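You operate a simulated robot arm through the tools that you are given. There is no shell and no other tool. Be economical: measure what you need, move in short steps, check, and stop when the job is done.

The job below is to be done with a simulated two-armed robot. You get a single attempt, and the scene is never put back.

## Task
Switch the radio's socket on, raise the aerial and play Coast softly.
Fine: steady the radio with one hand while you turn the tuning knob.

It is judged by the outcome, as a careful person would: the job done as asked, and still so three seconds after it is handed in. It fails if anything else is knocked over, pushed out of place, dropped, spilled or broken.

## Robot
Two 6-joint arms with two-finger grippers on one trunk, on a base that drives. Base frame: it is fixed to the floor where the robot stands at the start and does not move with it; the origin is under the middle of the robot, x ahead of it, y to its left, z up; the surface under the hand at the start is at about z = 620. Lengths are in mm, angles in degrees, forces in N, time in s.
The left shoulder is at the start at [70, 125, 1472], the right one opposite. With the tool pointing down near the work surface each hand reaches from about 100 to 300 mm from the robot's upright axis, wherever it stands, measured 20 degrees to its own side. Places, roughly: aerial [600, 200, 700]; black plug (5x7x4 cm) [700, 200, 700]; grey plug (5x7x4 cm) [700, 0, 700]; second switch of the block [800, 100, 700]; sound knob [600, 200, 700]; switch at the end of the block [800, 200, 700]; switch beside the aerial socket [800, 0, 700]; tuning knob [600, 0, 700]; white plug (5x7x4 cm) [700, 100, 700]. Payload 2.45 kg a hand.
Tool frame (each hand has its own): the origin (TCP) lies between the finger pads and is the grasp point; the fingertips stand 30 mm ahead of it; z points along the fingers, y is the line along which they close. The gripper opens to 106 mm. The gripper's body begins 79 mm behind the TCP.
Orientation is told as [roll, pitch, yaw] about the base's x, y, z axes, in that order, counted from this pose: with the fingers straight down and closing along the base's y, the tool's x points along the base's -x, its y along +y and its z along -z.

## Interface
- The arms move only by the tool move_arm. It takes "left_steps", "right_steps" or both (then of equal length, played together; a hand with none holds still); each is a list of rows, each an object of numbers (a shift or turn left out is 0, a gripper value left out holds the last): "claw": the finger opening in mm, from 0 to 106; "x", "y", "z": the shift along the tool's x, y, z in units of 20 mm (1.0 is 20 mm); "rx", "ry", "rz": the turn, a rotation vector about the tool's x, y, z in units of 5 degrees (1.0 is 5 degrees). In form: [{"claw": .., "x": .., "y": .., "z": .., "rx": .., "ry": .., "rz": ..}, ...]. A call has 1 to 20 rows; each row shifts and turns the commanded pose from where the row before left it, along the tool's axes as they then stand. A call with a number of a shift or a turn outside -1 to 1 is refused whole. A row lasts 0.2 s, in which the tool goes at most 50 mm and 8.6 degrees; a call with a longer step from one row to the next is refused whole, and so is a gripper value outside its range. A pose out of reach is approached as far as the arm can. The call stops where the force on the tool passes 90 N (or 10 N more than at its start, if that is more) or the arm is blocked; 0.2 s more then pass. The fingers move at their own pace (about 72 mm/s each) and stop on an object; they squeeze with about 35 N. The grip force told is the motor's: it shows also when the fingers shut on nothing. Time passes only in rows, and 0.2 s behind the last, so rows that do not move let the fingers close. It gives the time, the measured TCP pose, the force on the tool (base axes), the opening and the grip force at its end, in the units of the frame above (readings bear some noise), with the torque about the TCP (base axes, N m) and any sound that the robot's microphone picked up, and new pictures: "pictures" is both (left out), scene, wrist or none (wrist: the cameras of the hands that moved).
- Cameras (640 x 400 px; columns grow to the right, rows downward): "scene" is now at [121.4, -8.8, 1672.8]; the picture's right is [0.22, -0.97, -0.01], its down [-0.78, -0.17, -0.61] and it looks along [0.59, 0.15, -0.80] (base axes); focal length 294 px, centre (320, 200). "left" rides on the left gripper at [76, 2, -106] in its tool frame; the picture's right is [-0.02, 1.00, 0.00], its down [-0.78, -0.02, -0.62] and it looks along [-0.62, -0.01, 0.78] (tool axes); focal length 247 px, centre (320, 200). "right" rides on the right gripper at [76, -2, -106] in its tool frame; the picture's right is [0.02, 1.00, 0.00], its down [-0.78, 0.02, -0.62] and it looks along [-0.62, 0.01, 0.78] (tool axes); focal length 247 px, centre (320, 200).
- lift_body(by): slides the trunk up (or, below 0, down) by that many mm; the arms and the scene camera ride with it, the base frame stays. It gives what a move gives, with no picture.
- drive_base(legs): drives the robot by 1 to 6 legs, each [ahead, left, turn to the left] in mm, mm and degrees, along the robot's own axes; the way and the turn of a leg run together, so that a leg with both is an arc; at most 1500 mm and 180 degrees a leg. The arms and the cameras ride along, it lands a little off, and it stops where it bumps. It gives what a move gives, and a new picture of the scene camera.
- pan_tilt(pan, tilt): turns the head with the scene camera to pan (to the left, within 86 degrees either way) and tilt (down, from -29 to 69), counted from straight ahead of the robot. It gives what a move gives, and a new picture of the scene camera.
- probe_pixels(camera, pixels): for up to 12 pixels [column, row] of the newest picture of that camera ("zoom" is the newest enlarged one), the place [x, y, z] in the base frame of the surface seen there, good to about 2 mm. It takes no simulated time.
- close_up(camera, box): a new picture of the part [left, top, right, bottom] of that camera's present view, enlarged. It takes no simulated time.
- hand_in(): hands the job in; it is judged then, once.

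Keep the steps short. Do not move on a guess: measure, check each grasp and each placing, and mend mistakes. In all there are 80 turns and 260 pictures (those below and enlarged ones count). Leave the grippers open and the arms clear of the work at the hand-in unless told otherwise, and finish with a single line.

The tools are called after "Call:" as name(argument=value, ...) on one line, values as JSON. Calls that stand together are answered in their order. move_arm: Moves the arms, as the interface text tells. Its arguments: {"type":"object","properties":{"left_steps":{"type":"array","items":{"type":"object","properties":{"claw":{"type":"number"},"x":{"type":"number"},"y":{"type":"number"},"z":{"type":"number"},"rx":{"type":"number"},"ry":{"type":"number"},"rz":{"type":"number"}}}},"right_steps":{"type":"array","items":{"type":"object","properties":{"claw":{"type":"number"},"x":{"type":"number"},"y":{"type":"number"},"z":{"type":"number"},"rx":{"type":"number"},"ry":{"type":"number"},"rz":{"type":"number"}}}},"pictures":{"type":"string","enum":["both","scene","wrist","none"]}},"required":[]} The other tools are called the same way: lift_body (by) slides the trunk up or down; drive_base (legs) drives the base; pan_tilt (pan, tilt) turns the head that bears the scene camera; probe_pixels (camera, pixels) gives the place of the surface under pixels of a picture; close_up (camera, box) takes an enlarged picture of a part of a camera's view; hand_in () hands the job in.

At the start:

```text
time_s: 0.0
left_tcp_pos: [526.8, 271.3, 1111.3]
left_tcp_rot: [0.0, -0.2, 0.2]
left_contact_force: [0.4, 0.5, 0.8]
left_ft_torque: [0.01, 0.02, 0.02]
left_opening: 105.8
left_grasp_force: 0.0
right_tcp_pos: [572.5, -165.9, 1099.4]
right_tcp_rot: [0.0, 0.0, 0.1]
right_contact_force: [0.1, 0.4, 0.9]
right_ft_torque: [0.02, 0.0, 0.05]
right_opening: 106.1
right_grasp_force: 0.0
trunk travel left (down, up): [-940.0, 0.0]
robot x, y, heading: [1.3, 0.0, 0.1]
head pan, tilt: [12.9, 52.9]
```

scene: 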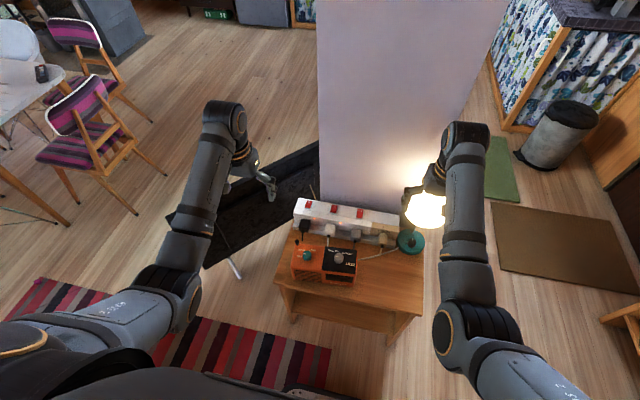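
right: 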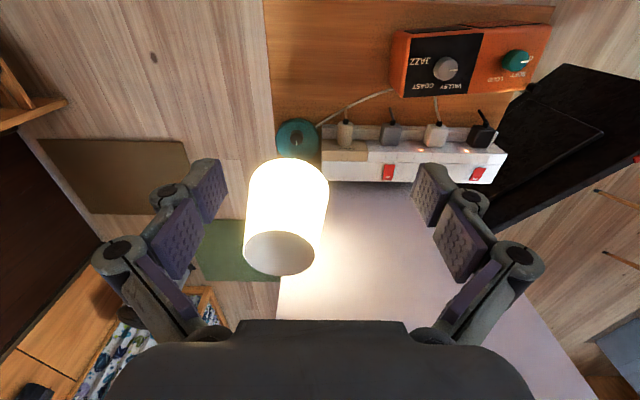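
left: 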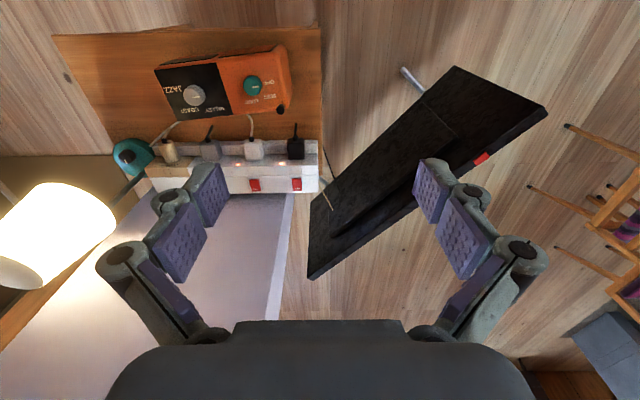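

I see a radio (about scene 325,260) and a power strip behind it (345,220). I'll take enlarged views to read the labels and trace the cords.

Call:
close_up(camera="scene", box=[270, 180, 430, 290])

Call:
close_up(camera="right", box=[270, 10, 560, 200])

Call:
close_up(camera="left", box=[100, 30, 340, 200])

```text
3.64 times, centred on (350, 235) of scene
```

zoom: 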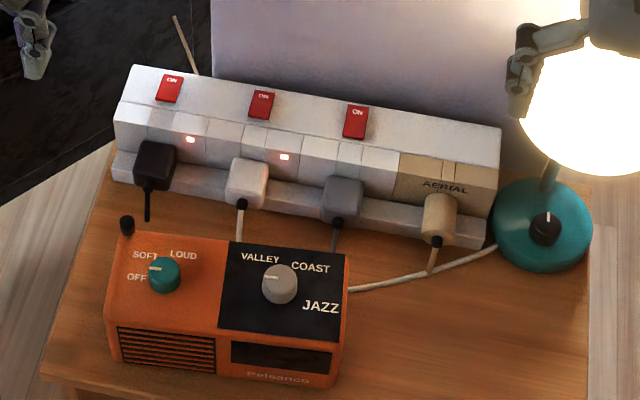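

```text
2.11 times, centred on (415, 105) of right
```

zoom: 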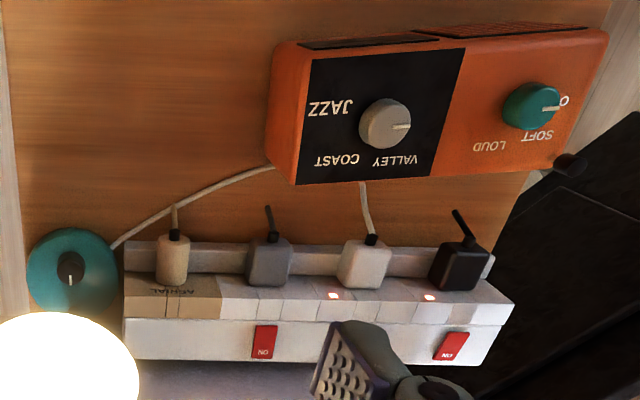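

```text
2.35 times, centred on (220, 115) of left
```

zoom: 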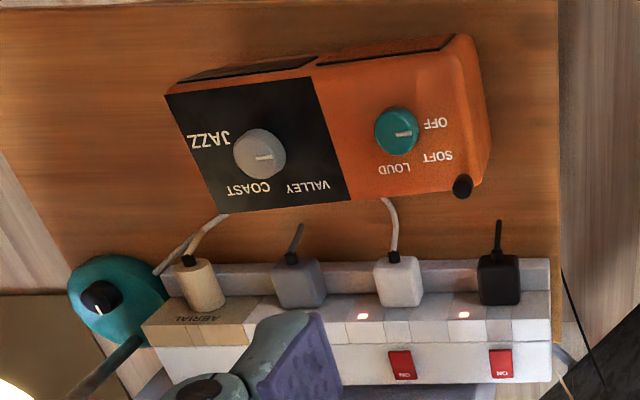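

Three red switches pair with the black, white and grey plugs. Two lamps are lit, beside black and white. I need to know which cord runs to the radio, so I'll zoom again to probe points on the strip and radio.

Call:
close_up(camera="scene", box=[290, 190, 410, 265])

Call:
close_up(camera="scene", box=[270, 180, 430, 290])

Call:
probe_pixels(camera="zoom", pixels=[[169, 90], [261, 107], [355, 124], [155, 160], [342, 200], [127, 222], [164, 270], [280, 278], [110, 340], [340, 260], [235, 375], [500, 140]])

```text
5.33 times, centred on (350, 228) of scene
```

zoom: 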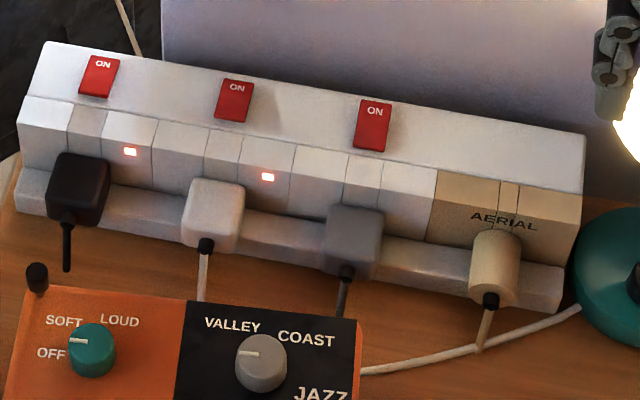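

```text
3.64 times, centred on (350, 235) of scene
```

zoom: 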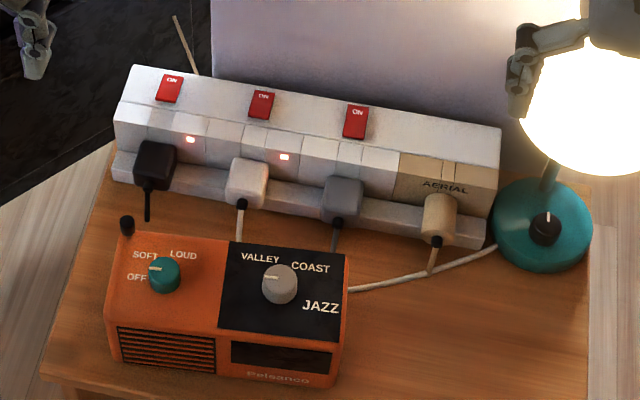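

```text
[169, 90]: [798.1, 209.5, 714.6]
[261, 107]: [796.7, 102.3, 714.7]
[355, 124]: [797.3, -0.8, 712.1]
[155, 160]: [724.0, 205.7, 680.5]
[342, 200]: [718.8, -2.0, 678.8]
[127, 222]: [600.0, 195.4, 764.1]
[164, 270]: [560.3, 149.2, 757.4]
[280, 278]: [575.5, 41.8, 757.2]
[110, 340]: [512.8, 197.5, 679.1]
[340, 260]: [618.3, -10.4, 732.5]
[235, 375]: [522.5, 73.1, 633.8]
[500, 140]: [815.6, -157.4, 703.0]
```

The third switch (near grey, y≈0) seems off while the others are lit. To trace the cords behind the radio I'll move the left hand over it at a safe height (z≈960) and look down into the gap.

Call:
move_arm(left_steps=[{"y": -0.95, "z": 0.8, "x": -0.5}, {"y": -0.95, "z": 0.8, "x": -0.5}, {"y": -0.95, "z": 0.8, "x": -0.5}, {"y": -0.95, "z": 0.8, "x": -0.5}, {"y": -0.95, "z": 0.8, "x": -0.5}, {"y": -0.95, "z": 0.8, "x": -0.5}, {"y": -0.95, "z": 0.8, "x": -0.5}, {"y": -0.95, "z": 0.8, "x": -0.5}, {"y": -0.95, "z": 0.8, "x": -0.5}, {}], pictures="wrist")

Call:
close_up(camera="left", box=[80, 0, 560, 250])

```text
time_s: 2.2
left_tcp_pos: [615.7, 113.8, 967.8]
left_tcp_rot: [-0.8, -0.4, -0.1]
left_contact_force: [0.2, -0.4, -0.1]
left_ft_torque: [0.01, -0.02, -0.02]
left_opening: 106.0
left_grasp_force: 0.0
left hand out of reach, approached as far as the arm can: row 9
right_tcp_pos: [573.5, -151.7, 1100.5]
right_tcp_rot: [-0.8, -0.1, 0.2]
right_contact_force: [-0.3, 0.9, 0.5]
right_ft_torque: [-0.02, 0.01, 0.02]
right_opening: 106.1
right_grasp_force: 0.0
trunk travel left (down, up): [-940.0, 0.0]
robot x, y, heading: [0.3, 1.6, -0.2]
head pan, tilt: [12.9, 52.9]
```

left: 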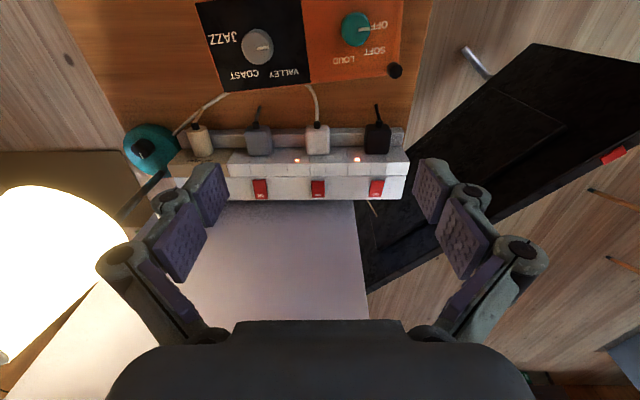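

```text
1.33 times, centred on (320, 125) of left
```

zoom: 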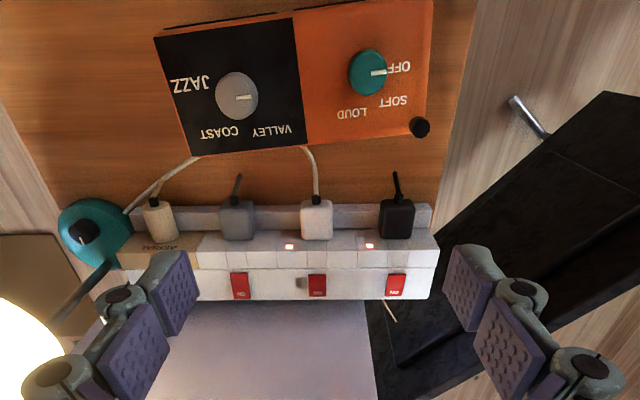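

Zooming on the gap behind the radio (rows 70–160) to trace the cords.

Call:
close_up(camera="left", box=[170, 60, 410, 210])

Call:
close_up(camera="left", box=[190, 70, 340, 160])

```text
2.67 times, centred on (290, 135) of left
```

zoom: 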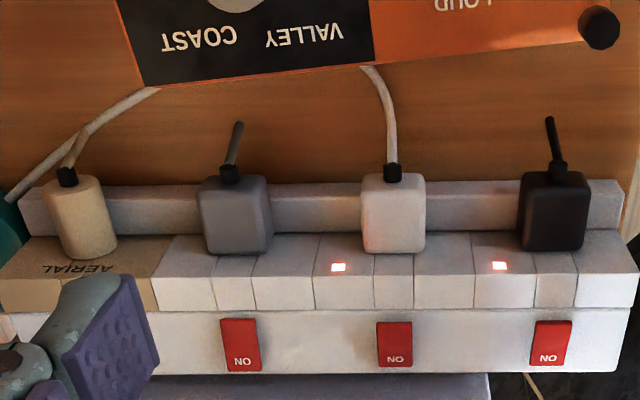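

```text
4.27 times, centred on (265, 115) of left
```

zoom: 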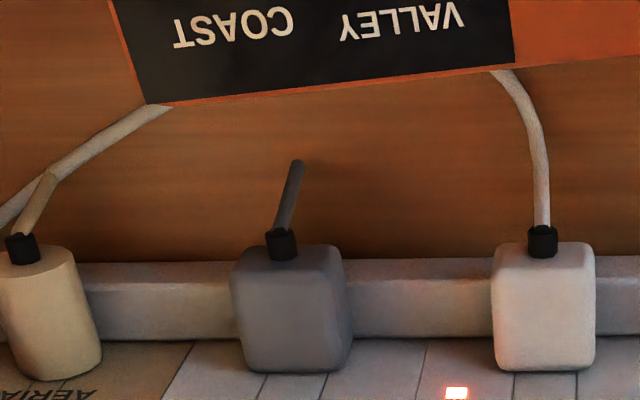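

The white cord seems to loop behind the radio to the lamp; grey's cord heads to the radio's back. I'll check that before switching. First, tilt the head down to see table edge and base for driving room.

Call:
pan_tilt(pan=0, tilt=65)

Call:
probe_pixels(camera="scene", pixels=[[320, 395], [320, 380], [280, 300], [240, 240], [380, 280], [330, 250]])

```text
time_s: 3.0
left_tcp_pos: [615.3, 114.8, 967.9]
left_tcp_rot: [-0.8, -0.3, 0.0]
left_contact_force: [-1.0, 0.7, -0.3]
left_ft_torque: [-0.01, -0.01, 0.01]
left_opening: 106.2
left_grasp_force: 0.0
right_tcp_pos: [573.4, -151.8, 1099.5]
right_tcp_rot: [-0.7, 0.0, 0.2]
right_contact_force: [-0.1, 0.2, -0.3]
right_ft_torque: [-0.01, 0.03, -0.01]
right_opening: 106.2
right_grasp_force: 0.0
trunk travel left (down, up): [-940.0, 0.0]
robot x, y, heading: [-1.1, 0.1, 0.1]
head pan, tilt: [0.0, 65.0]
```

scene: 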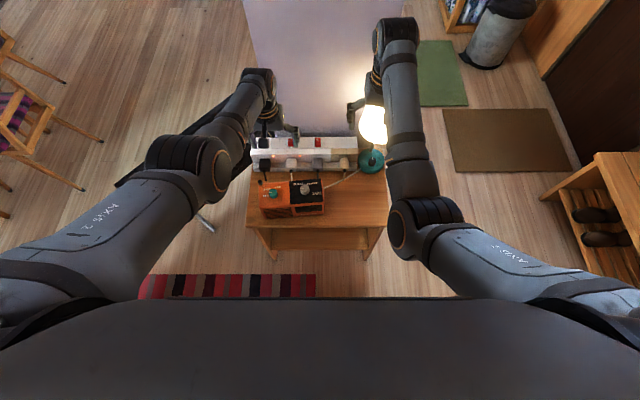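

```text
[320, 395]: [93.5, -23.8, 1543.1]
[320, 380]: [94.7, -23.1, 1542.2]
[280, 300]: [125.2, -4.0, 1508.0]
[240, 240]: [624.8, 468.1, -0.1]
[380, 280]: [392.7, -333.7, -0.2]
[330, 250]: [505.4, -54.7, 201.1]
```

Call:
close_up(camera="scene", box=[220, 110, 420, 300])

Call:
probe_pixels(camera="scene", pixels=[[316, 220], [250, 222], [384, 222], [384, 190], [325, 290], [200, 275], [372, 160], [372, 125], [365, 110]])

```text
2.11 times, centred on (320, 205) of scene
```

zoom: 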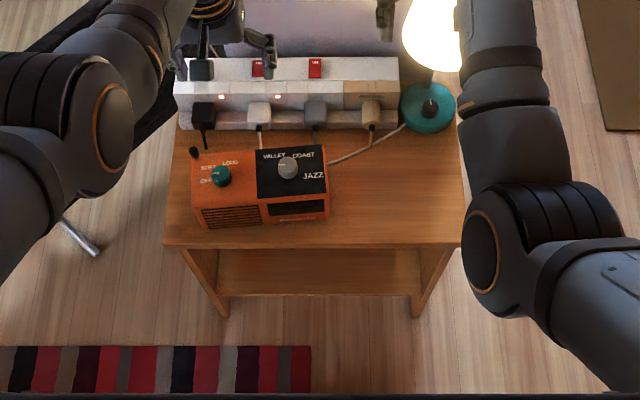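

```text
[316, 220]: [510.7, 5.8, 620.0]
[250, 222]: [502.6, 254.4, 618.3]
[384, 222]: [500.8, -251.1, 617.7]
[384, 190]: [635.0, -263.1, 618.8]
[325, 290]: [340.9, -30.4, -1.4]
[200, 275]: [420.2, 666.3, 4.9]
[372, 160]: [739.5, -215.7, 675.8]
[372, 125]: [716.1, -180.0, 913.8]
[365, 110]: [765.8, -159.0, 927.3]
```

Table front is at x≈500, lamp head near (740,-170,~900). I'll pull both hands back and up, drive 150 mm ahead, then lower the trunk.

Call:
move_arm(left_steps=[{"x": 0.75, "y": 0.6, "z": -1}, {"x": 0.75, "y": 0.6, "z": -1}, {"x": 0.75, "y": 0.6, "z": -1}, {"x": 0.75, "y": 0.6, "z": -1}, {"x": 0.75, "y": 0.6, "z": -1}, {"x": 0.75, "y": 0.6, "z": -1}, {"x": 0.75, "y": 0.6, "z": -1}, {"x": 0.75, "y": 0.6, "z": -1}, {"x": 0.75, "y": 0.6, "z": -1}, {"x": 0.75, "y": 0.6, "z": -1}], right_steps=[{"x": 0.75, "y": -0.5, "z": -0.4}, {"x": 0.75, "y": -0.5, "z": -0.4}, {"x": 0.75, "y": -0.5, "z": -0.4}, {"x": 0.75, "y": -0.5, "z": -0.4}, {"x": 0.75, "y": -0.5, "z": -0.4}, {"x": 0.75, "y": -0.5, "z": -0.4}, {"x": 0.75, "y": -0.5, "z": -0.4}, {"x": 0.75, "y": -0.5, "z": -0.4}, {"x": 0.75, "y": -0.5, "z": -0.4}, {"x": 0.75, "y": -0.5, "z": -0.4}], pictures="none")

Call:
drive_base(legs=[[150, 0, 0]])

```text
time_s: 5.2
left_tcp_pos: [495.8, 236.3, 1092.5]
left_tcp_rot: [-0.8, -0.3, 0.1]
left_contact_force: [0.7, -0.5, -0.1]
left_ft_torque: [0.01, -0.02, 0.0]
left_opening: 106.3
left_grasp_force: 0.1
left hand out of reach, approached as far as the arm can: row 7, 8, 9, 10
right_tcp_pos: [468.9, -247.0, 1082.9]
right_tcp_rot: [-0.6, -0.3, 0.0]
right_contact_force: [0.0, -0.2, 0.2]
right_ft_torque: [0.02, -0.06, 0.03]
right_opening: 106.2
right_grasp_force: 0.1
right hand out of reach, approached as far as the arm can: row 3, 4, 5, 6, 7, 8, 9, 10
trunk travel left (down, up): [-940.0, 0.0]
robot x, y, heading: [-0.1, -1.1, 0.0]
head pan, tilt: [0.0, 65.0]
```

```text
time_s: 6.5
left_tcp_pos: [641.4, 239.0, 1094.3]
left_tcp_rot: [-0.8, -0.4, 0.4]
left_contact_force: [0.2, 0.6, -0.5]
left_ft_torque: [0.03, -0.02, -0.02]
left_opening: 106.0
left_grasp_force: 0.1
right_tcp_pos: [616.2, -244.2, 1082.2]
right_tcp_rot: [-0.6, -0.3, 0.2]
right_contact_force: [-0.3, 1.2, -0.3]
right_ft_torque: [-0.01, 0.0, 0.01]
right_opening: 105.9
right_grasp_force: 0.1
trunk travel left (down, up): [-940.0, 0.0]
robot x, y, heading: [146.8, 2.6, 0.2]
head pan, tilt: [0.0, 65.0]
```

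scene: 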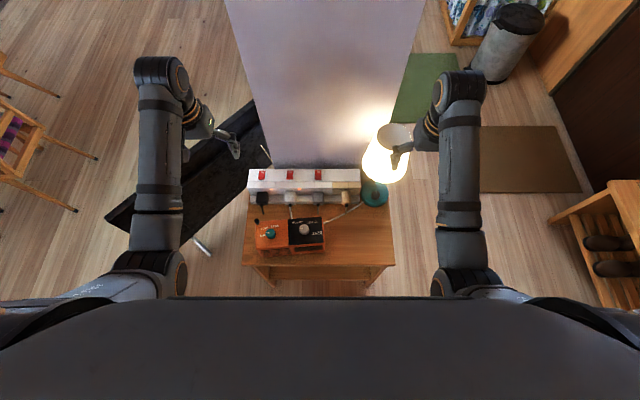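

Now a close-up with a steeper view behind the radio.

Call:
close_up(camera="scene", box=[235, 160, 395, 260])

Call:
lift_body(by=-150)

```text
4.00 times, centred on (315, 210) of scene
```

zoom: 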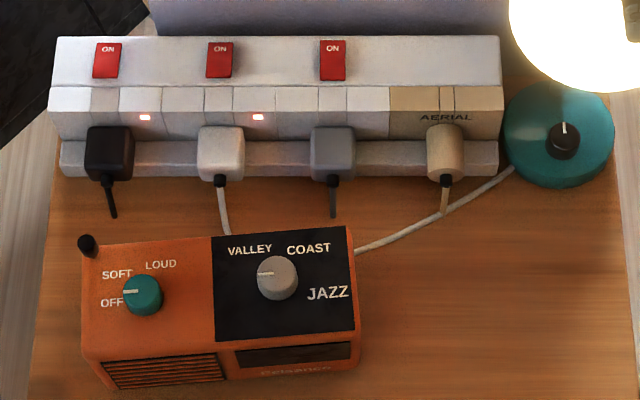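

```text
time_s: 8.3
left_tcp_pos: [643.1, 253.1, 938.7]
left_tcp_rot: [-1.5, -0.2, 0.3]
left_contact_force: [-1.0, 0.1, 0.0]
left_ft_torque: [0.0, 0.0, 0.03]
left_opening: 106.2
left_grasp_force: 0.0
right_tcp_pos: [617.9, -231.3, 933.5]
right_tcp_rot: [-1.4, -0.3, 0.3]
right_contact_force: [-0.7, 0.6, 0.7]
right_ft_torque: [-0.01, 0.01, -0.03]
right_opening: 105.9
right_grasp_force: 0.0
trunk travel left (down, up): [-790.0, 150.0]
robot x, y, heading: [147.9, 1.1, 0.3]
head pan, tilt: [0.0, 65.0]
```

I'll yaw the left hand by −90° about vertical so its camera looks along the gap behind the radio from the left side.

Call:
move_arm(left_steps=[{"rz": 1}, {"rz": 1}, {"rz": 1}, {"rz": 1}, {"rz": 1}, {"rz": 1}, {"rz": 1}, {"rz": 1}, {"rz": 1}, {"rz": 1}, {"rz": 1}, {"rz": 1}, {"rz": 1}, {"rz": 1}, {"rz": 1}, {"rz": 1}, {"rz": 1}, {"rz": 1}], pictures="wrist")

Call:
close_up(camera="left", box=[200, 0, 520, 200])

```text
time_s: 12.1
left_tcp_pos: [643.9, 254.8, 938.9]
left_tcp_rot: [0.3, -1.7, -89.6]
left_contact_force: [-0.7, 0.1, -0.2]
left_ft_torque: [0.04, 0.03, 0.01]
left_opening: 106.2
left_grasp_force: 0.0
right_tcp_pos: [619.6, -229.4, 934.4]
right_tcp_rot: [-1.4, 0.0, 0.2]
right_contact_force: [-0.3, 0.0, 0.3]
right_ft_torque: [0.0, -0.01, 0.0]
right_opening: 106.0
right_grasp_force: 0.1
trunk travel left (down, up): [-790.0, 150.0]
robot x, y, heading: [153.2, 0.3, 0.4]
head pan, tilt: [0.0, 65.0]
```

left: 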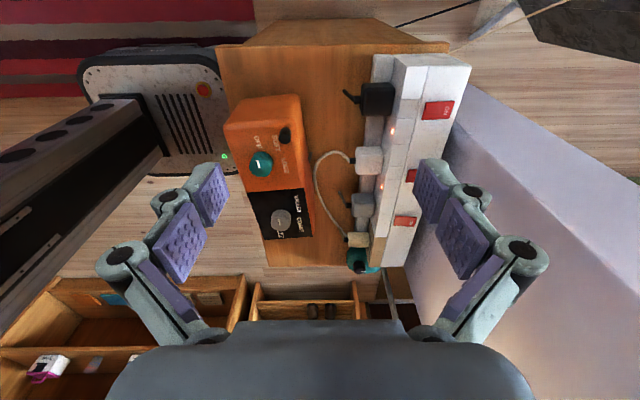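

```text
2.00 times, centred on (360, 100) of left
```

zoom: 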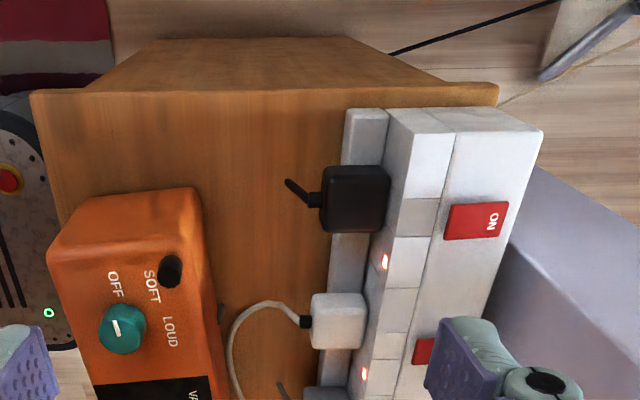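

The white cord clearly loops behind the radio to the lamp, so white is the lamp. A black cord on the floor leads to the big black object. Zoom on the radio's back for its own cord.

Call:
close_up(camera="left", box=[290, 120, 410, 280])

Call:
close_up(camera="left", box=[280, 80, 420, 180])

```text
2.50 times, centred on (350, 200) of left
```

zoom: 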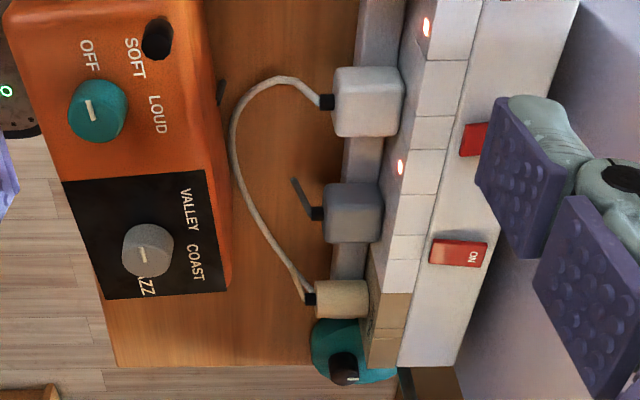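

```text
4.00 times, centred on (350, 130) of left
```

zoom: 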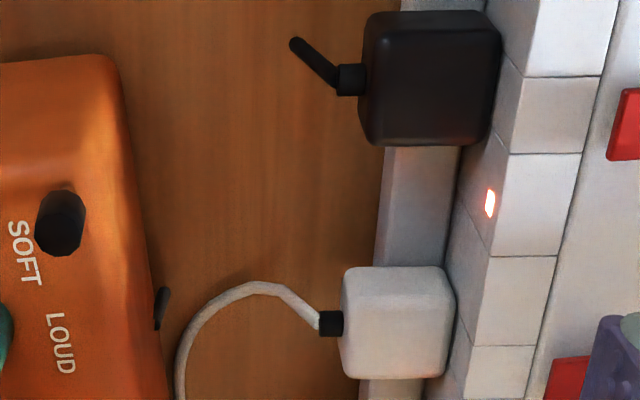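

Call:
close_up(camera="left", box=[300, 135, 340, 165])

Call:
close_up(camera="left", box=[330, 180, 380, 220])

Call:
close_up(camera="left", box=[335, 80, 385, 120])

```text
13.33 times, centred on (320, 150) of left
```

zoom: 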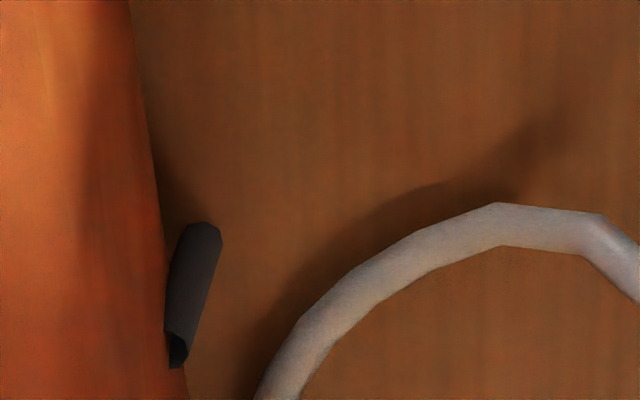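

```text
10.00 times, centred on (355, 200) of left
```

zoom: 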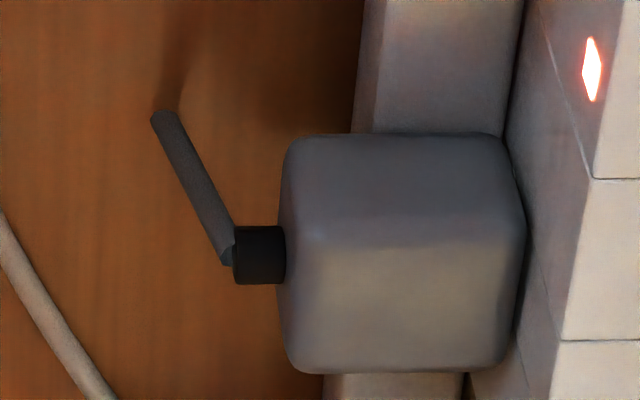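

```text
10.00 times, centred on (360, 100) of left
```

zoom: 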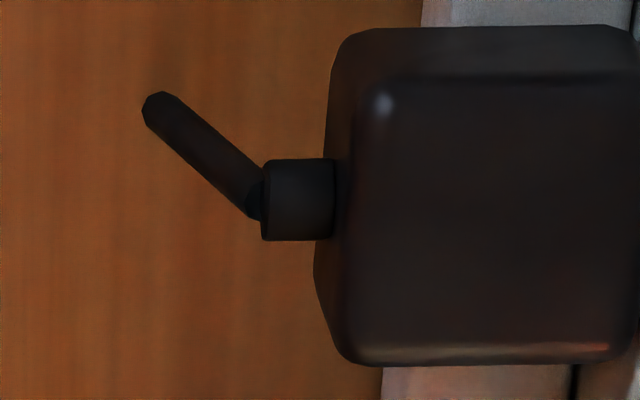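

The radio's stub cord is grey, matching the grey plug, whose lamp is dark. So the switch to press is at y≈0. I'll measure the rockers closely.

Call:
close_up(camera="scene", box=[240, 110, 380, 200])

```text
4.44 times, centred on (310, 155) of scene
```

zoom: 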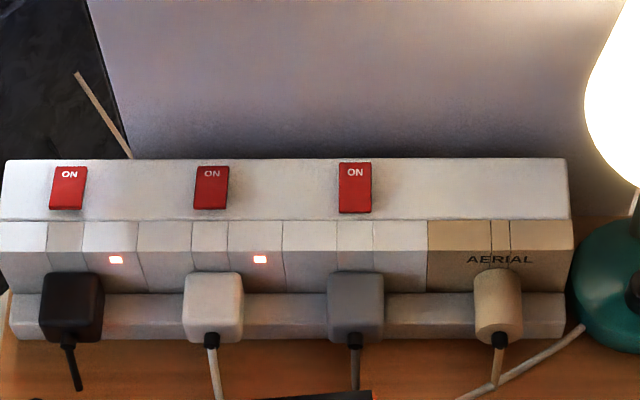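

Call:
probe_pixels(camera="zoom", pixels=[[355, 166], [355, 175], [355, 188], [355, 200], [355, 208], [211, 168], [211, 188], [211, 205], [400, 165], [400, 188], [400, 212], [340, 148]])

Call:
close_up(camera="scene", box=[275, 140, 335, 165])

```text
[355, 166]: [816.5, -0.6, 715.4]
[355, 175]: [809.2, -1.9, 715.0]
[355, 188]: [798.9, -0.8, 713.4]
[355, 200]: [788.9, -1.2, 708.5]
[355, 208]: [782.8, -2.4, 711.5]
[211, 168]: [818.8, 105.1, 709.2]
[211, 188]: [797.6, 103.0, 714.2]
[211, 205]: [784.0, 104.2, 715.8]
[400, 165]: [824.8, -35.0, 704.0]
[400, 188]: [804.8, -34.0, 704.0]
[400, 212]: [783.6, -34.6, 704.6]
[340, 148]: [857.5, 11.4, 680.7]
```

```text
10.67 times, centred on (305, 152) of scene
```

zoom: 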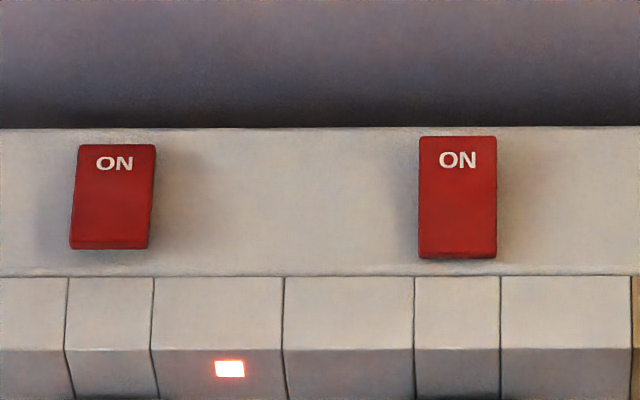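

The lit switches have their far (ON) end pressed down to z≈709; the grey one's far end stands up at 716. I'll press its far end at x≈814. First turn the left hand back and close its fingers.

Call:
move_arm(left_steps=[{"rz": -1, "claw": 0}, {"rz": -1}, {"rz": -1}, {"rz": -1}, {"rz": -1}, {"rz": -1}, {"rz": -1}, {"rz": -1}, {"rz": -1}, {"rz": -1}, {"rz": -1}, {"rz": -1}, {"rz": -1}, {"rz": -1}, {"rz": -1}, {"rz": -1}, {"rz": -1}, {"rz": -1}], pictures="none")

Call:
move_arm(left_steps=[{"y": -1, "z": 0.3, "ry": -1}, {"y": -1, "z": 0.3, "ry": -1}, {"y": -1, "z": 0.3, "ry": -1}, {"y": -1, "z": 0.3, "ry": -1}, {"y": -1, "z": 0.3, "ry": -1}, {"y": -1}, {"y": -1}, {"y": -1}, {"y": -1}, {"y": -1}, {"y": -1}, {"y": -0.8}, {}], pictures="both")

```text
time_s: 15.9
left_tcp_pos: [644.3, 254.5, 938.2]
left_tcp_rot: [-1.6, -0.3, 0.5]
left_contact_force: [0.1, -1.1, -0.2]
left_ft_torque: [-0.02, 0.02, -0.01]
left_opening: 0.0
left_grasp_force: 28.5
right_tcp_pos: [619.0, -229.8, 934.0]
right_tcp_rot: [-1.4, -0.2, 0.3]
right_contact_force: [-0.3, 0.1, 0.2]
right_ft_torque: [0.01, -0.02, -0.01]
right_opening: 106.1
right_grasp_force: 0.2
trunk travel left (down, up): [-790.0, 150.0]
robot x, y, heading: [147.3, 2.5, 0.1]
head pan, tilt: [0.0, 65.0]
```

```text
time_s: 17.4
left_tcp_pos: [652.3, 190.6, 905.9]
left_tcp_rot: [5.0, -25.6, -1.9]
left_contact_force: [-0.6, 0.6, 0.0]
left_ft_torque: [-0.05, 0.0, 0.02]
left_opening: 0.0
left_grasp_force: 28.5
left hand out of reach, approached as far as the arm can: row 7
right_tcp_pos: [619.3, -214.3, 936.4]
right_tcp_rot: [-2.3, -0.1, 0.1]
right_contact_force: [0.5, 0.5, 0.8]
right_ft_torque: [-0.07, 0.02, 0.0]
right_opening: 105.8
right_grasp_force: 0.1
trunk travel left (down, up): [-790.0, 150.0]
robot x, y, heading: [151.3, 0.0, 0.2]
head pan, tilt: [0.0, 65.0]
stopped in row 7 (left hand): the arm was blocked; the commanded pose is now the measured one
```

scene: 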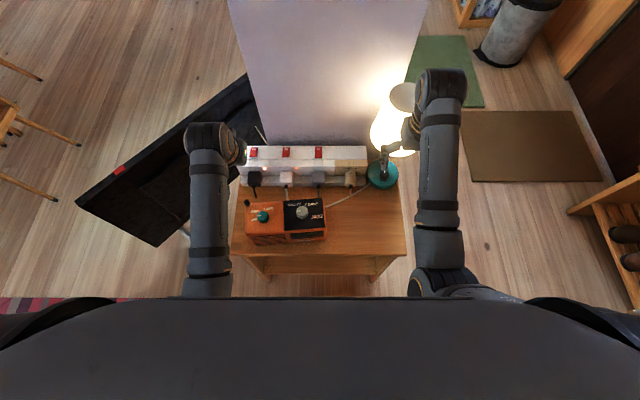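
left: 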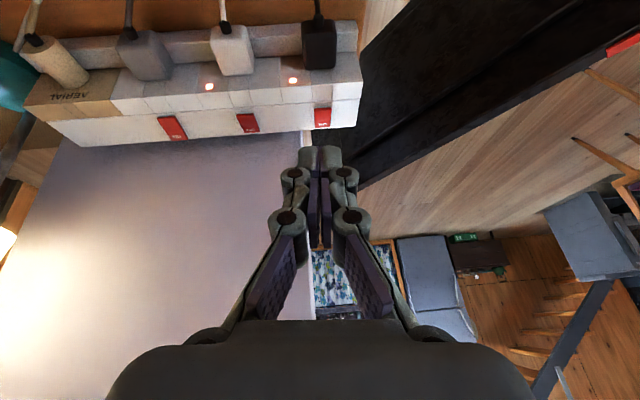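

The arm was at its inner limit (too folded), not touching anything. I'll move forward and inward (towards x=760, y=60, z=900), straightening the small roll, with the hand well above the strip.

Call:
move_arm(left_steps=[{"x": -0.8, "z": 0.45}, {"x": -0.8, "z": 0.45}, {"x": -0.8, "z": 0.45, "rx": 0.5, "rz": -0.2}, {"x": -0.8, "z": 0.4, "y": -0.5, "rx": 0.5, "rz": -0.2}, {"x": -0.8, "z": 0.4, "y": -0.9}, {"x": -0.8, "z": 0.4, "y": -0.9}, {"y": -1}, {"y": -1}, {"y": -1}, {"y": -1}, {}], pictures="none")

```text
time_s: 19.5
left_tcp_pos: [764.1, 159.0, 888.6]
left_tcp_rot: [5.4, -25.7, 0.0]
left_contact_force: [-0.4, 1.1, -0.4]
left_ft_torque: [0.0, 0.0, -0.01]
left_opening: 0.1
left_grasp_force: 28.8
right_tcp_pos: [617.7, -203.7, 938.0]
right_tcp_rot: [-3.2, -0.1, 0.4]
right_contact_force: [-0.7, 0.4, -0.1]
right_ft_torque: [-0.03, 0.02, -0.03]
right_opening: 106.0
right_grasp_force: 0.1
trunk travel left (down, up): [-790.0, 150.0]
robot x, y, heading: [150.8, 2.6, 0.4]
head pan, tilt: [0.0, 65.0]
stopped in row 10 (left hand): the arm was blocked; the commanded pose is now the measured one
```

Stopped again, and both hands read a small growing roll. I'll look at the scene before any further move.

Call:
pan_tilt(pan=0, tilt=55)

```text
time_s: 20.2
left_tcp_pos: [763.7, 158.3, 890.2]
left_tcp_rot: [5.5, -25.8, 0.0]
left_contact_force: [1.0, 0.2, 0.1]
left_ft_torque: [0.03, -0.03, -0.01]
left_opening: 0.0
left_grasp_force: 28.5
right_tcp_pos: [618.3, -205.4, 938.4]
right_tcp_rot: [-3.1, -0.2, 0.2]
right_contact_force: [-0.7, 0.6, 0.1]
right_ft_torque: [0.0, 0.05, 0.0]
right_opening: 106.1
right_grasp_force: 0.1
trunk travel left (down, up): [-790.0, 150.0]
robot x, y, heading: [145.3, 1.3, -0.1]
head pan, tilt: [0.0, 55.0]
```

scene: 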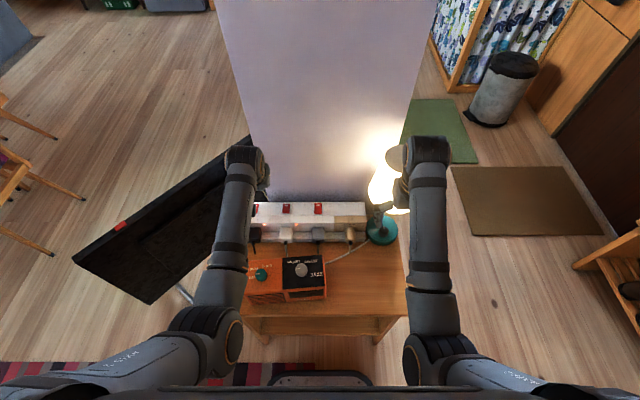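

Nothing touched; the left arm just can't swing further inward. I'll drive 130 mm to the right so the left shoulder is straight in front of the switch (hands are high and clear).

Call:
drive_base(legs=[[0, -130, 0]])

```text
time_s: 21.5
left_tcp_pos: [763.4, 29.0, 888.6]
left_tcp_rot: [5.5, -25.8, 0.0]
left_contact_force: [-0.3, 0.0, -0.5]
left_ft_torque: [0.02, -0.03, 0.02]
left_opening: 0.3
left_grasp_force: 28.8
right_tcp_pos: [620.0, -333.2, 938.4]
right_tcp_rot: [-3.0, -0.1, 0.3]
right_contact_force: [-0.6, -0.9, 0.6]
right_ft_torque: [-0.02, 0.03, 0.02]
right_opening: 106.1
right_grasp_force: 0.2
trunk travel left (down, up): [-790.0, 150.0]
robot x, y, heading: [152.2, -125.6, 0.2]
head pan, tilt: [0.0, 55.0]
```

scene: 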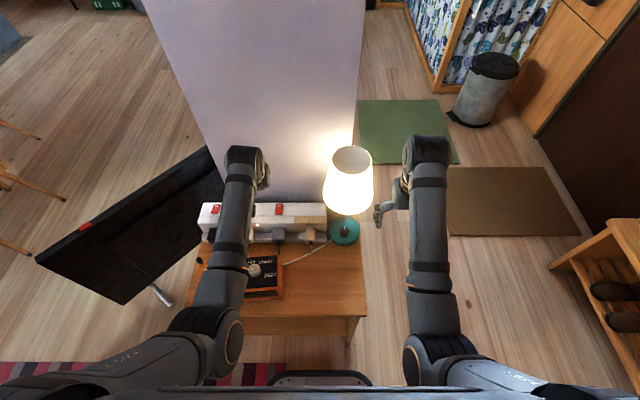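

Now lower the trunk 110 mm: left fingertips go to about z 750, still above the switches (716).

Call:
lift_body(by=-110)

Call:
move_arm(left_steps=[{"rx": 0.5}, {"rx": 0.5}], pictures="both")

```text
time_s: 22.9
left_tcp_pos: [764.7, 40.4, 775.0]
left_tcp_rot: [4.7, -25.9, 0.5]
left_contact_force: [-0.3, -0.7, -0.6]
left_ft_torque: [0.01, -0.05, 0.01]
left_opening: 0.0
left_grasp_force: 29.1
right_tcp_pos: [619.6, -324.9, 830.5]
right_tcp_rot: [-4.2, 0.0, 0.2]
right_contact_force: [0.3, -0.3, 0.2]
right_ft_torque: [0.01, 0.0, 0.01]
right_opening: 105.9
right_grasp_force: 0.0
trunk travel left (down, up): [-680.0, 260.0]
robot x, y, heading: [150.8, -125.6, 0.3]
head pan, tilt: [0.0, 55.0]
```

```text
time_s: 23.5
left_tcp_pos: [764.0, 40.7, 775.8]
left_tcp_rot: [-0.4, -25.8, 0.4]
left_contact_force: [-0.4, 0.2, 0.1]
left_ft_torque: [-0.01, -0.03, -0.02]
left_opening: 0.0
left_grasp_force: 28.3
right_tcp_pos: [619.9, -326.8, 830.7]
right_tcp_rot: [-4.2, -0.1, 0.2]
right_contact_force: [-0.3, -0.8, -0.8]
right_ft_torque: [-0.03, -0.03, -0.02]
right_opening: 106.1
right_grasp_force: 0.0
trunk travel left (down, up): [-680.0, 260.0]
robot x, y, heading: [150.3, -128.1, 0.2]
head pan, tilt: [0.0, 55.0]
```

scene: 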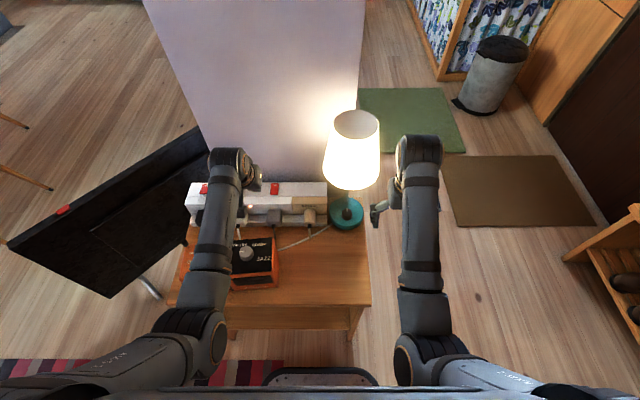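
left: 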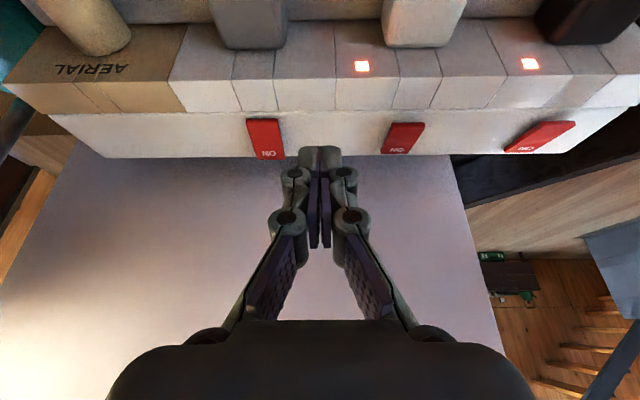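

Hand is level again. Measure the grey-socket rocker in the left camera (ON at 268,152) and my fingertips (320,152).

Call:
probe_pixels(camera="left", pixels=[[268, 155], [267, 148], [263, 135], [258, 122], [255, 154], [282, 154], [320, 150], [300, 250]])

```text
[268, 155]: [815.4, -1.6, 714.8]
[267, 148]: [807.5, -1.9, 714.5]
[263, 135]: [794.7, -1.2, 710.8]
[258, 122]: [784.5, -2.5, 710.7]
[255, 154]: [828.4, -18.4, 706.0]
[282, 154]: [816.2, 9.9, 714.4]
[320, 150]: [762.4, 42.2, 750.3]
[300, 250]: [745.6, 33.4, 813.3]
```

Align over the rocker's far end, 20 mm above.

Call:
move_arm(left_steps=[{"y": -0.7}, {"y": -0.7}, {"y": -0.7, "x": -0.4, "z": 0.4}, {"x": -0.7, "z": 0.6}, {"x": -0.67, "z": 0.6}, {}], pictures="wrist")

Call:
close_up(camera="left", box=[240, 90, 400, 190])

```text
time_s: 24.9
left_tcp_pos: [810.2, -1.3, 763.2]
left_tcp_rot: [-0.4, -25.8, 0.2]
left_contact_force: [0.2, 0.0, 0.4]
left_ft_torque: [0.0, -0.03, -0.02]
left_opening: 0.0
left_grasp_force: 28.6
right_tcp_pos: [619.7, -325.8, 830.4]
right_tcp_rot: [-4.2, -0.1, 0.2]
right_contact_force: [-0.4, 1.1, -0.3]
right_ft_torque: [-0.01, -0.02, 0.03]
right_opening: 106.2
right_grasp_force: 0.0
trunk travel left (down, up): [-680.0, 260.0]
robot x, y, heading: [145.3, -125.6, 0.3]
head pan, tilt: [0.0, 55.0]
```

left: 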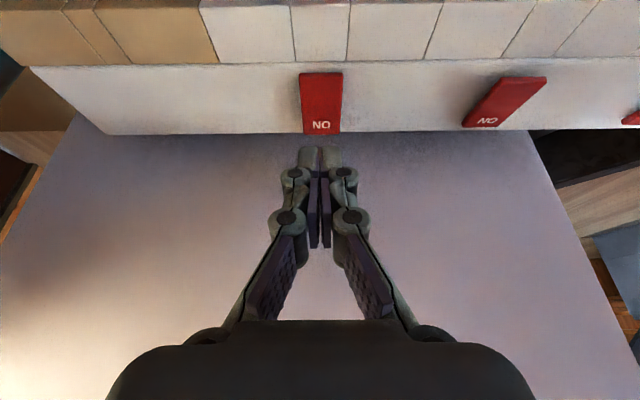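

```text
4.00 times, centred on (320, 140) of left
```

zoom: 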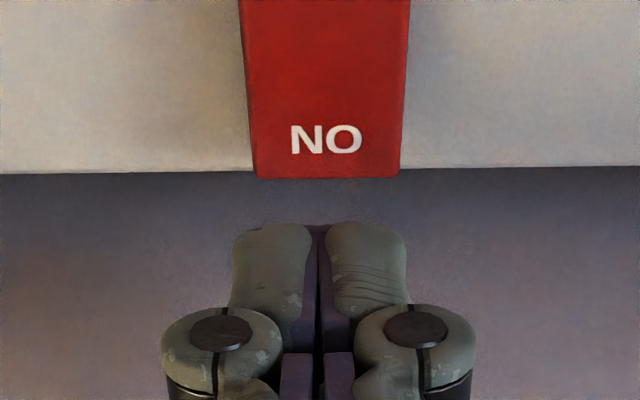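

Call:
probe_pixels(camera="left", pixels=[[312, 150], [330, 150], [321, 133], [321, 126], [312, 148], [312, 156]])

```text
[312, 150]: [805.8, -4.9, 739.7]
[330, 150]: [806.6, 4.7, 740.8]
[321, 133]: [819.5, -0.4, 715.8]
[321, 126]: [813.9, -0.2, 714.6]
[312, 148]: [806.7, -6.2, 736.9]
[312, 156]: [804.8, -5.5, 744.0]
```

Fingertip edge is above x≈810. Lower 14 mm, then small steps watching force.

Call:
move_arm(left_steps=[{"x": 0.1, "z": 0.35}, {"x": 0.15, "z": 0.3}, {"x": 0.05, "z": 0.1}, {}], pictures="none")

Call:
move_arm(left_steps=[{"x": 0.065, "z": 0.135}, {"x": 0.044, "z": 0.09}, {}], pictures="wrist")

```text
time_s: 25.9
left_tcp_pos: [810.7, -1.2, 746.3]
left_tcp_rot: [-0.3, -25.7, 0.3]
left_contact_force: [-0.3, 0.8, -0.6]
left_ft_torque: [0.03, -0.01, 0.0]
left_opening: 0.1
left_grasp_force: 28.6
right_tcp_pos: [620.3, -326.0, 828.8]
right_tcp_rot: [-4.2, -0.1, 0.2]
right_contact_force: [0.2, -0.2, 0.3]
right_ft_torque: [0.0, -0.03, 0.03]
right_opening: 106.1
right_grasp_force: 0.0
trunk travel left (down, up): [-680.0, 260.0]
robot x, y, heading: [146.7, -127.7, 0.4]
head pan, tilt: [0.0, 55.0]
```

```text
time_s: 26.7
left_tcp_pos: [811.1, -0.7, 742.2]
left_tcp_rot: [-0.3, -25.9, 0.4]
left_contact_force: [0.7, 0.7, 4.2]
left_ft_torque: [0.01, -0.02, 0.02]
left_opening: 6.3
left_grasp_force: 28.7
right_tcp_pos: [618.2, -326.0, 829.6]
right_tcp_rot: [-4.2, -0.2, 0.2]
right_contact_force: [0.4, -0.7, 1.0]
right_ft_torque: [0.0, 0.01, -0.03]
right_opening: 105.9
right_grasp_force: 0.1
trunk travel left (down, up): [-680.0, 260.0]
robot x, y, heading: [149.1, -128.3, 0.3]
head pan, tilt: [0.0, 55.0]
```

left: 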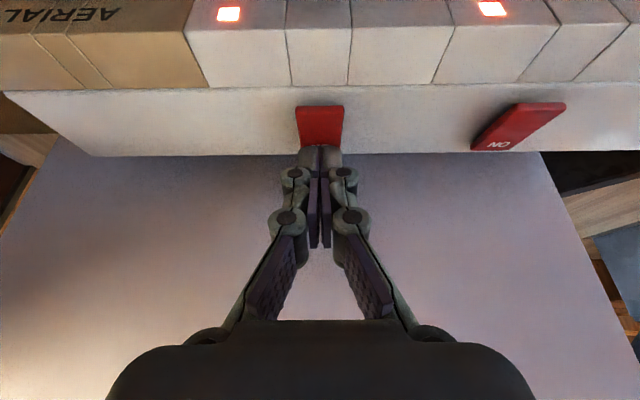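

The grey socket's lamp is now lit (228,14). Lift straight off and check it holds.

Call:
move_arm(left_steps=[{"x": -0.4, "z": -0.8}, {"x": -0.4, "z": -0.8}, {"x": -0.4, "z": -0.8}, {"x": -0.4, "z": -0.8}, {"x": -0.2, "z": -0.8}], pictures="wrist")

Call:
close_up(camera="scene", box=[160, 150, 400, 300])

```text
time_s: 27.9
left_tcp_pos: [810.3, -0.8, 829.0]
left_tcp_rot: [-0.4, -25.8, 0.2]
left_contact_force: [0.3, -0.3, 0.2]
left_ft_torque: [-0.02, 0.0, 0.0]
left_opening: 0.0
left_grasp_force: 28.7
right_tcp_pos: [618.9, -326.1, 830.0]
right_tcp_rot: [-4.1, 0.0, 0.2]
right_contact_force: [1.5, 1.0, 0.3]
right_ft_torque: [0.0, -0.01, 0.02]
right_opening: 106.1
right_grasp_force: 0.1
trunk travel left (down, up): [-680.0, 260.0]
robot x, y, heading: [149.6, -131.3, 0.2]
head pan, tilt: [0.0, 55.0]
```

left: 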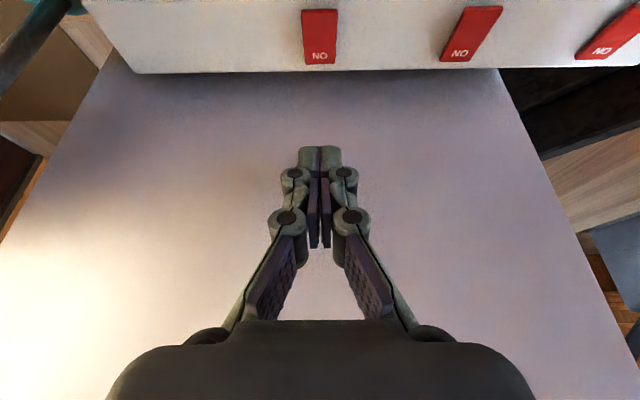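

```text
2.67 times, centred on (280, 225) of scene
```

zoom: 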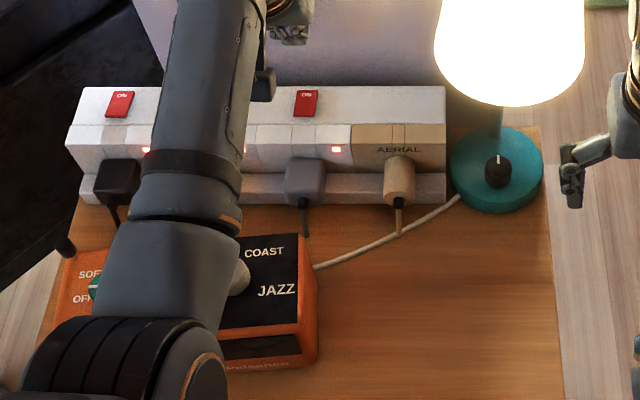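

Socket on and holding (lamps lit for all three). Next the radio itself. I'll drive 100 mm back left (hands are high and clear), then look at the aerial and knobs.

Call:
drive_base(legs=[[0, 100, 0]])

Call:
move_arm(left_steps=[{"x": 1, "z": -0.7, "y": 0.5}, {"x": 1, "z": -0.7, "y": 0.5}, {"x": 1, "z": -0.7, "y": 0.5}, {"x": 1, "z": -0.6, "y": 0.8}, {"x": 1, "z": -0.5, "y": 0.8}, {"x": 1, "z": -0.5, "y": 0.8}, {}], pictures="both")

```text
time_s: 29.1
left_tcp_pos: [809.2, 100.8, 829.2]
left_tcp_rot: [-0.4, -25.9, 0.4]
left_contact_force: [-0.1, 0.9, -0.1]
left_ft_torque: [-0.03, -0.01, -0.04]
left_opening: 0.0
left_grasp_force: 28.5
right_tcp_pos: [618.5, -225.0, 829.3]
right_tcp_rot: [-4.3, 0.0, 0.3]
right_contact_force: [-0.9, -0.1, -0.1]
right_ft_torque: [0.01, 0.01, 0.02]
right_opening: 105.8
right_grasp_force: 0.1
trunk travel left (down, up): [-680.0, 260.0]
robot x, y, heading: [146.8, -28.7, 0.6]
head pan, tilt: [0.0, 55.0]
```

scene: 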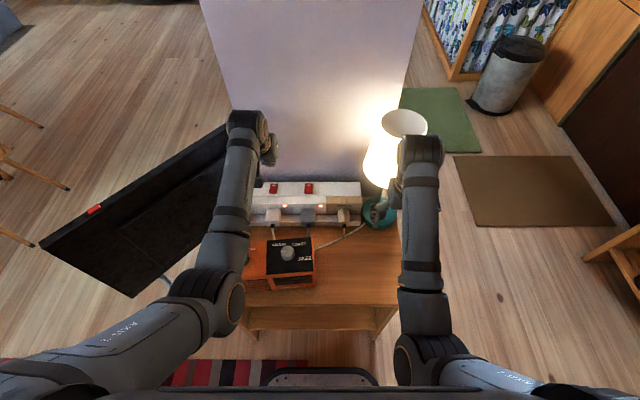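

```text
time_s: 30.7
left_tcp_pos: [670.3, 188.7, 839.3]
left_tcp_rot: [-1.2, -25.7, 0.9]
left_contact_force: [-0.2, 0.2, -0.3]
left_ft_torque: [0.03, 0.03, 0.0]
left_opening: 0.0
left_grasp_force: 28.7
right_tcp_pos: [620.0, -238.0, 829.3]
right_tcp_rot: [-8.0, 0.1, -0.4]
right_contact_force: [0.2, 0.0, 0.0]
right_ft_torque: [-0.04, 0.01, -0.01]
right_opening: 105.9
right_grasp_force: 0.1
trunk travel left (down, up): [-680.0, 260.0]
robot x, y, heading: [145.8, -31.1, 0.4]
head pan, tilt: [0.0, 55.0]
```

scene: 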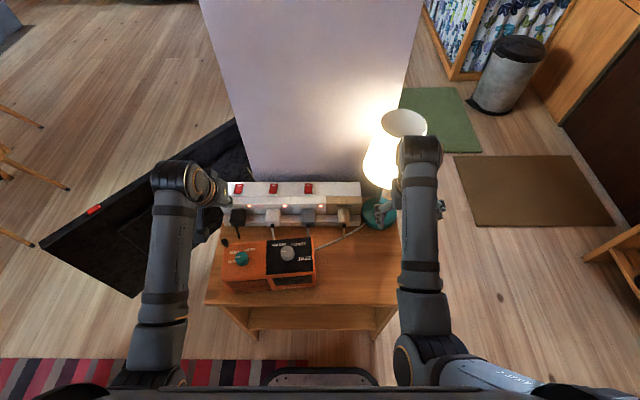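
left: 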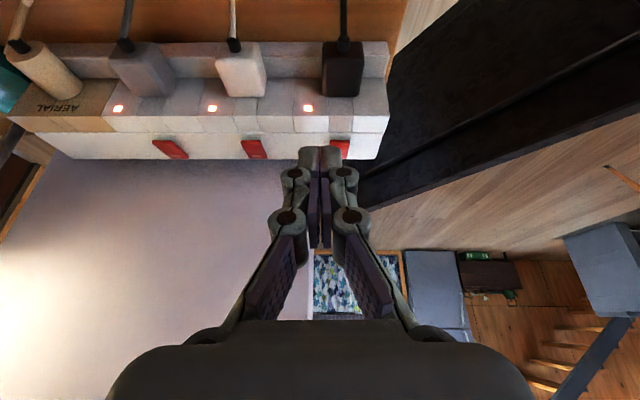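

The right hand's reading changed (roll −8°, 13 mm). Check it and the lamp before continuing.

Call:
close_up(camera="scene", box=[200, 90, 480, 300])

Call:
close_up(camera="right", box=[0, 0, 640, 400])

```text
1.90 times, centred on (340, 195) of scene
```

zoom: 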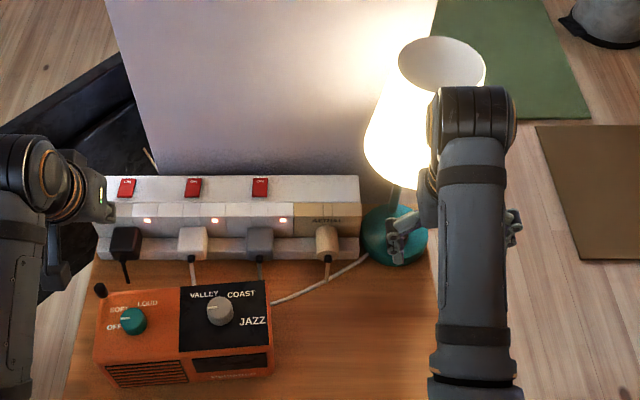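

```text
1.00 times, centred on (320, 200) of right (not enlarged: the box is as wide or as high as the picture)
```

zoom: 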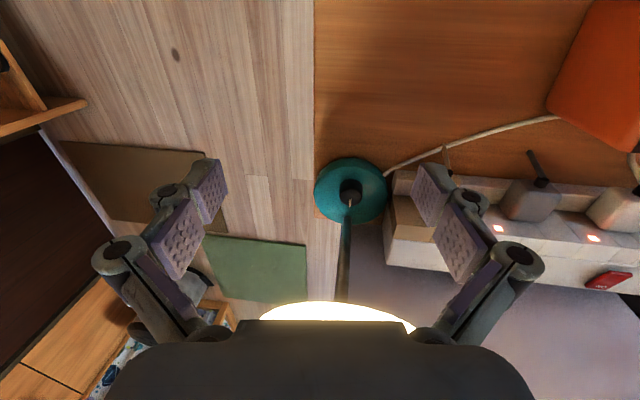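

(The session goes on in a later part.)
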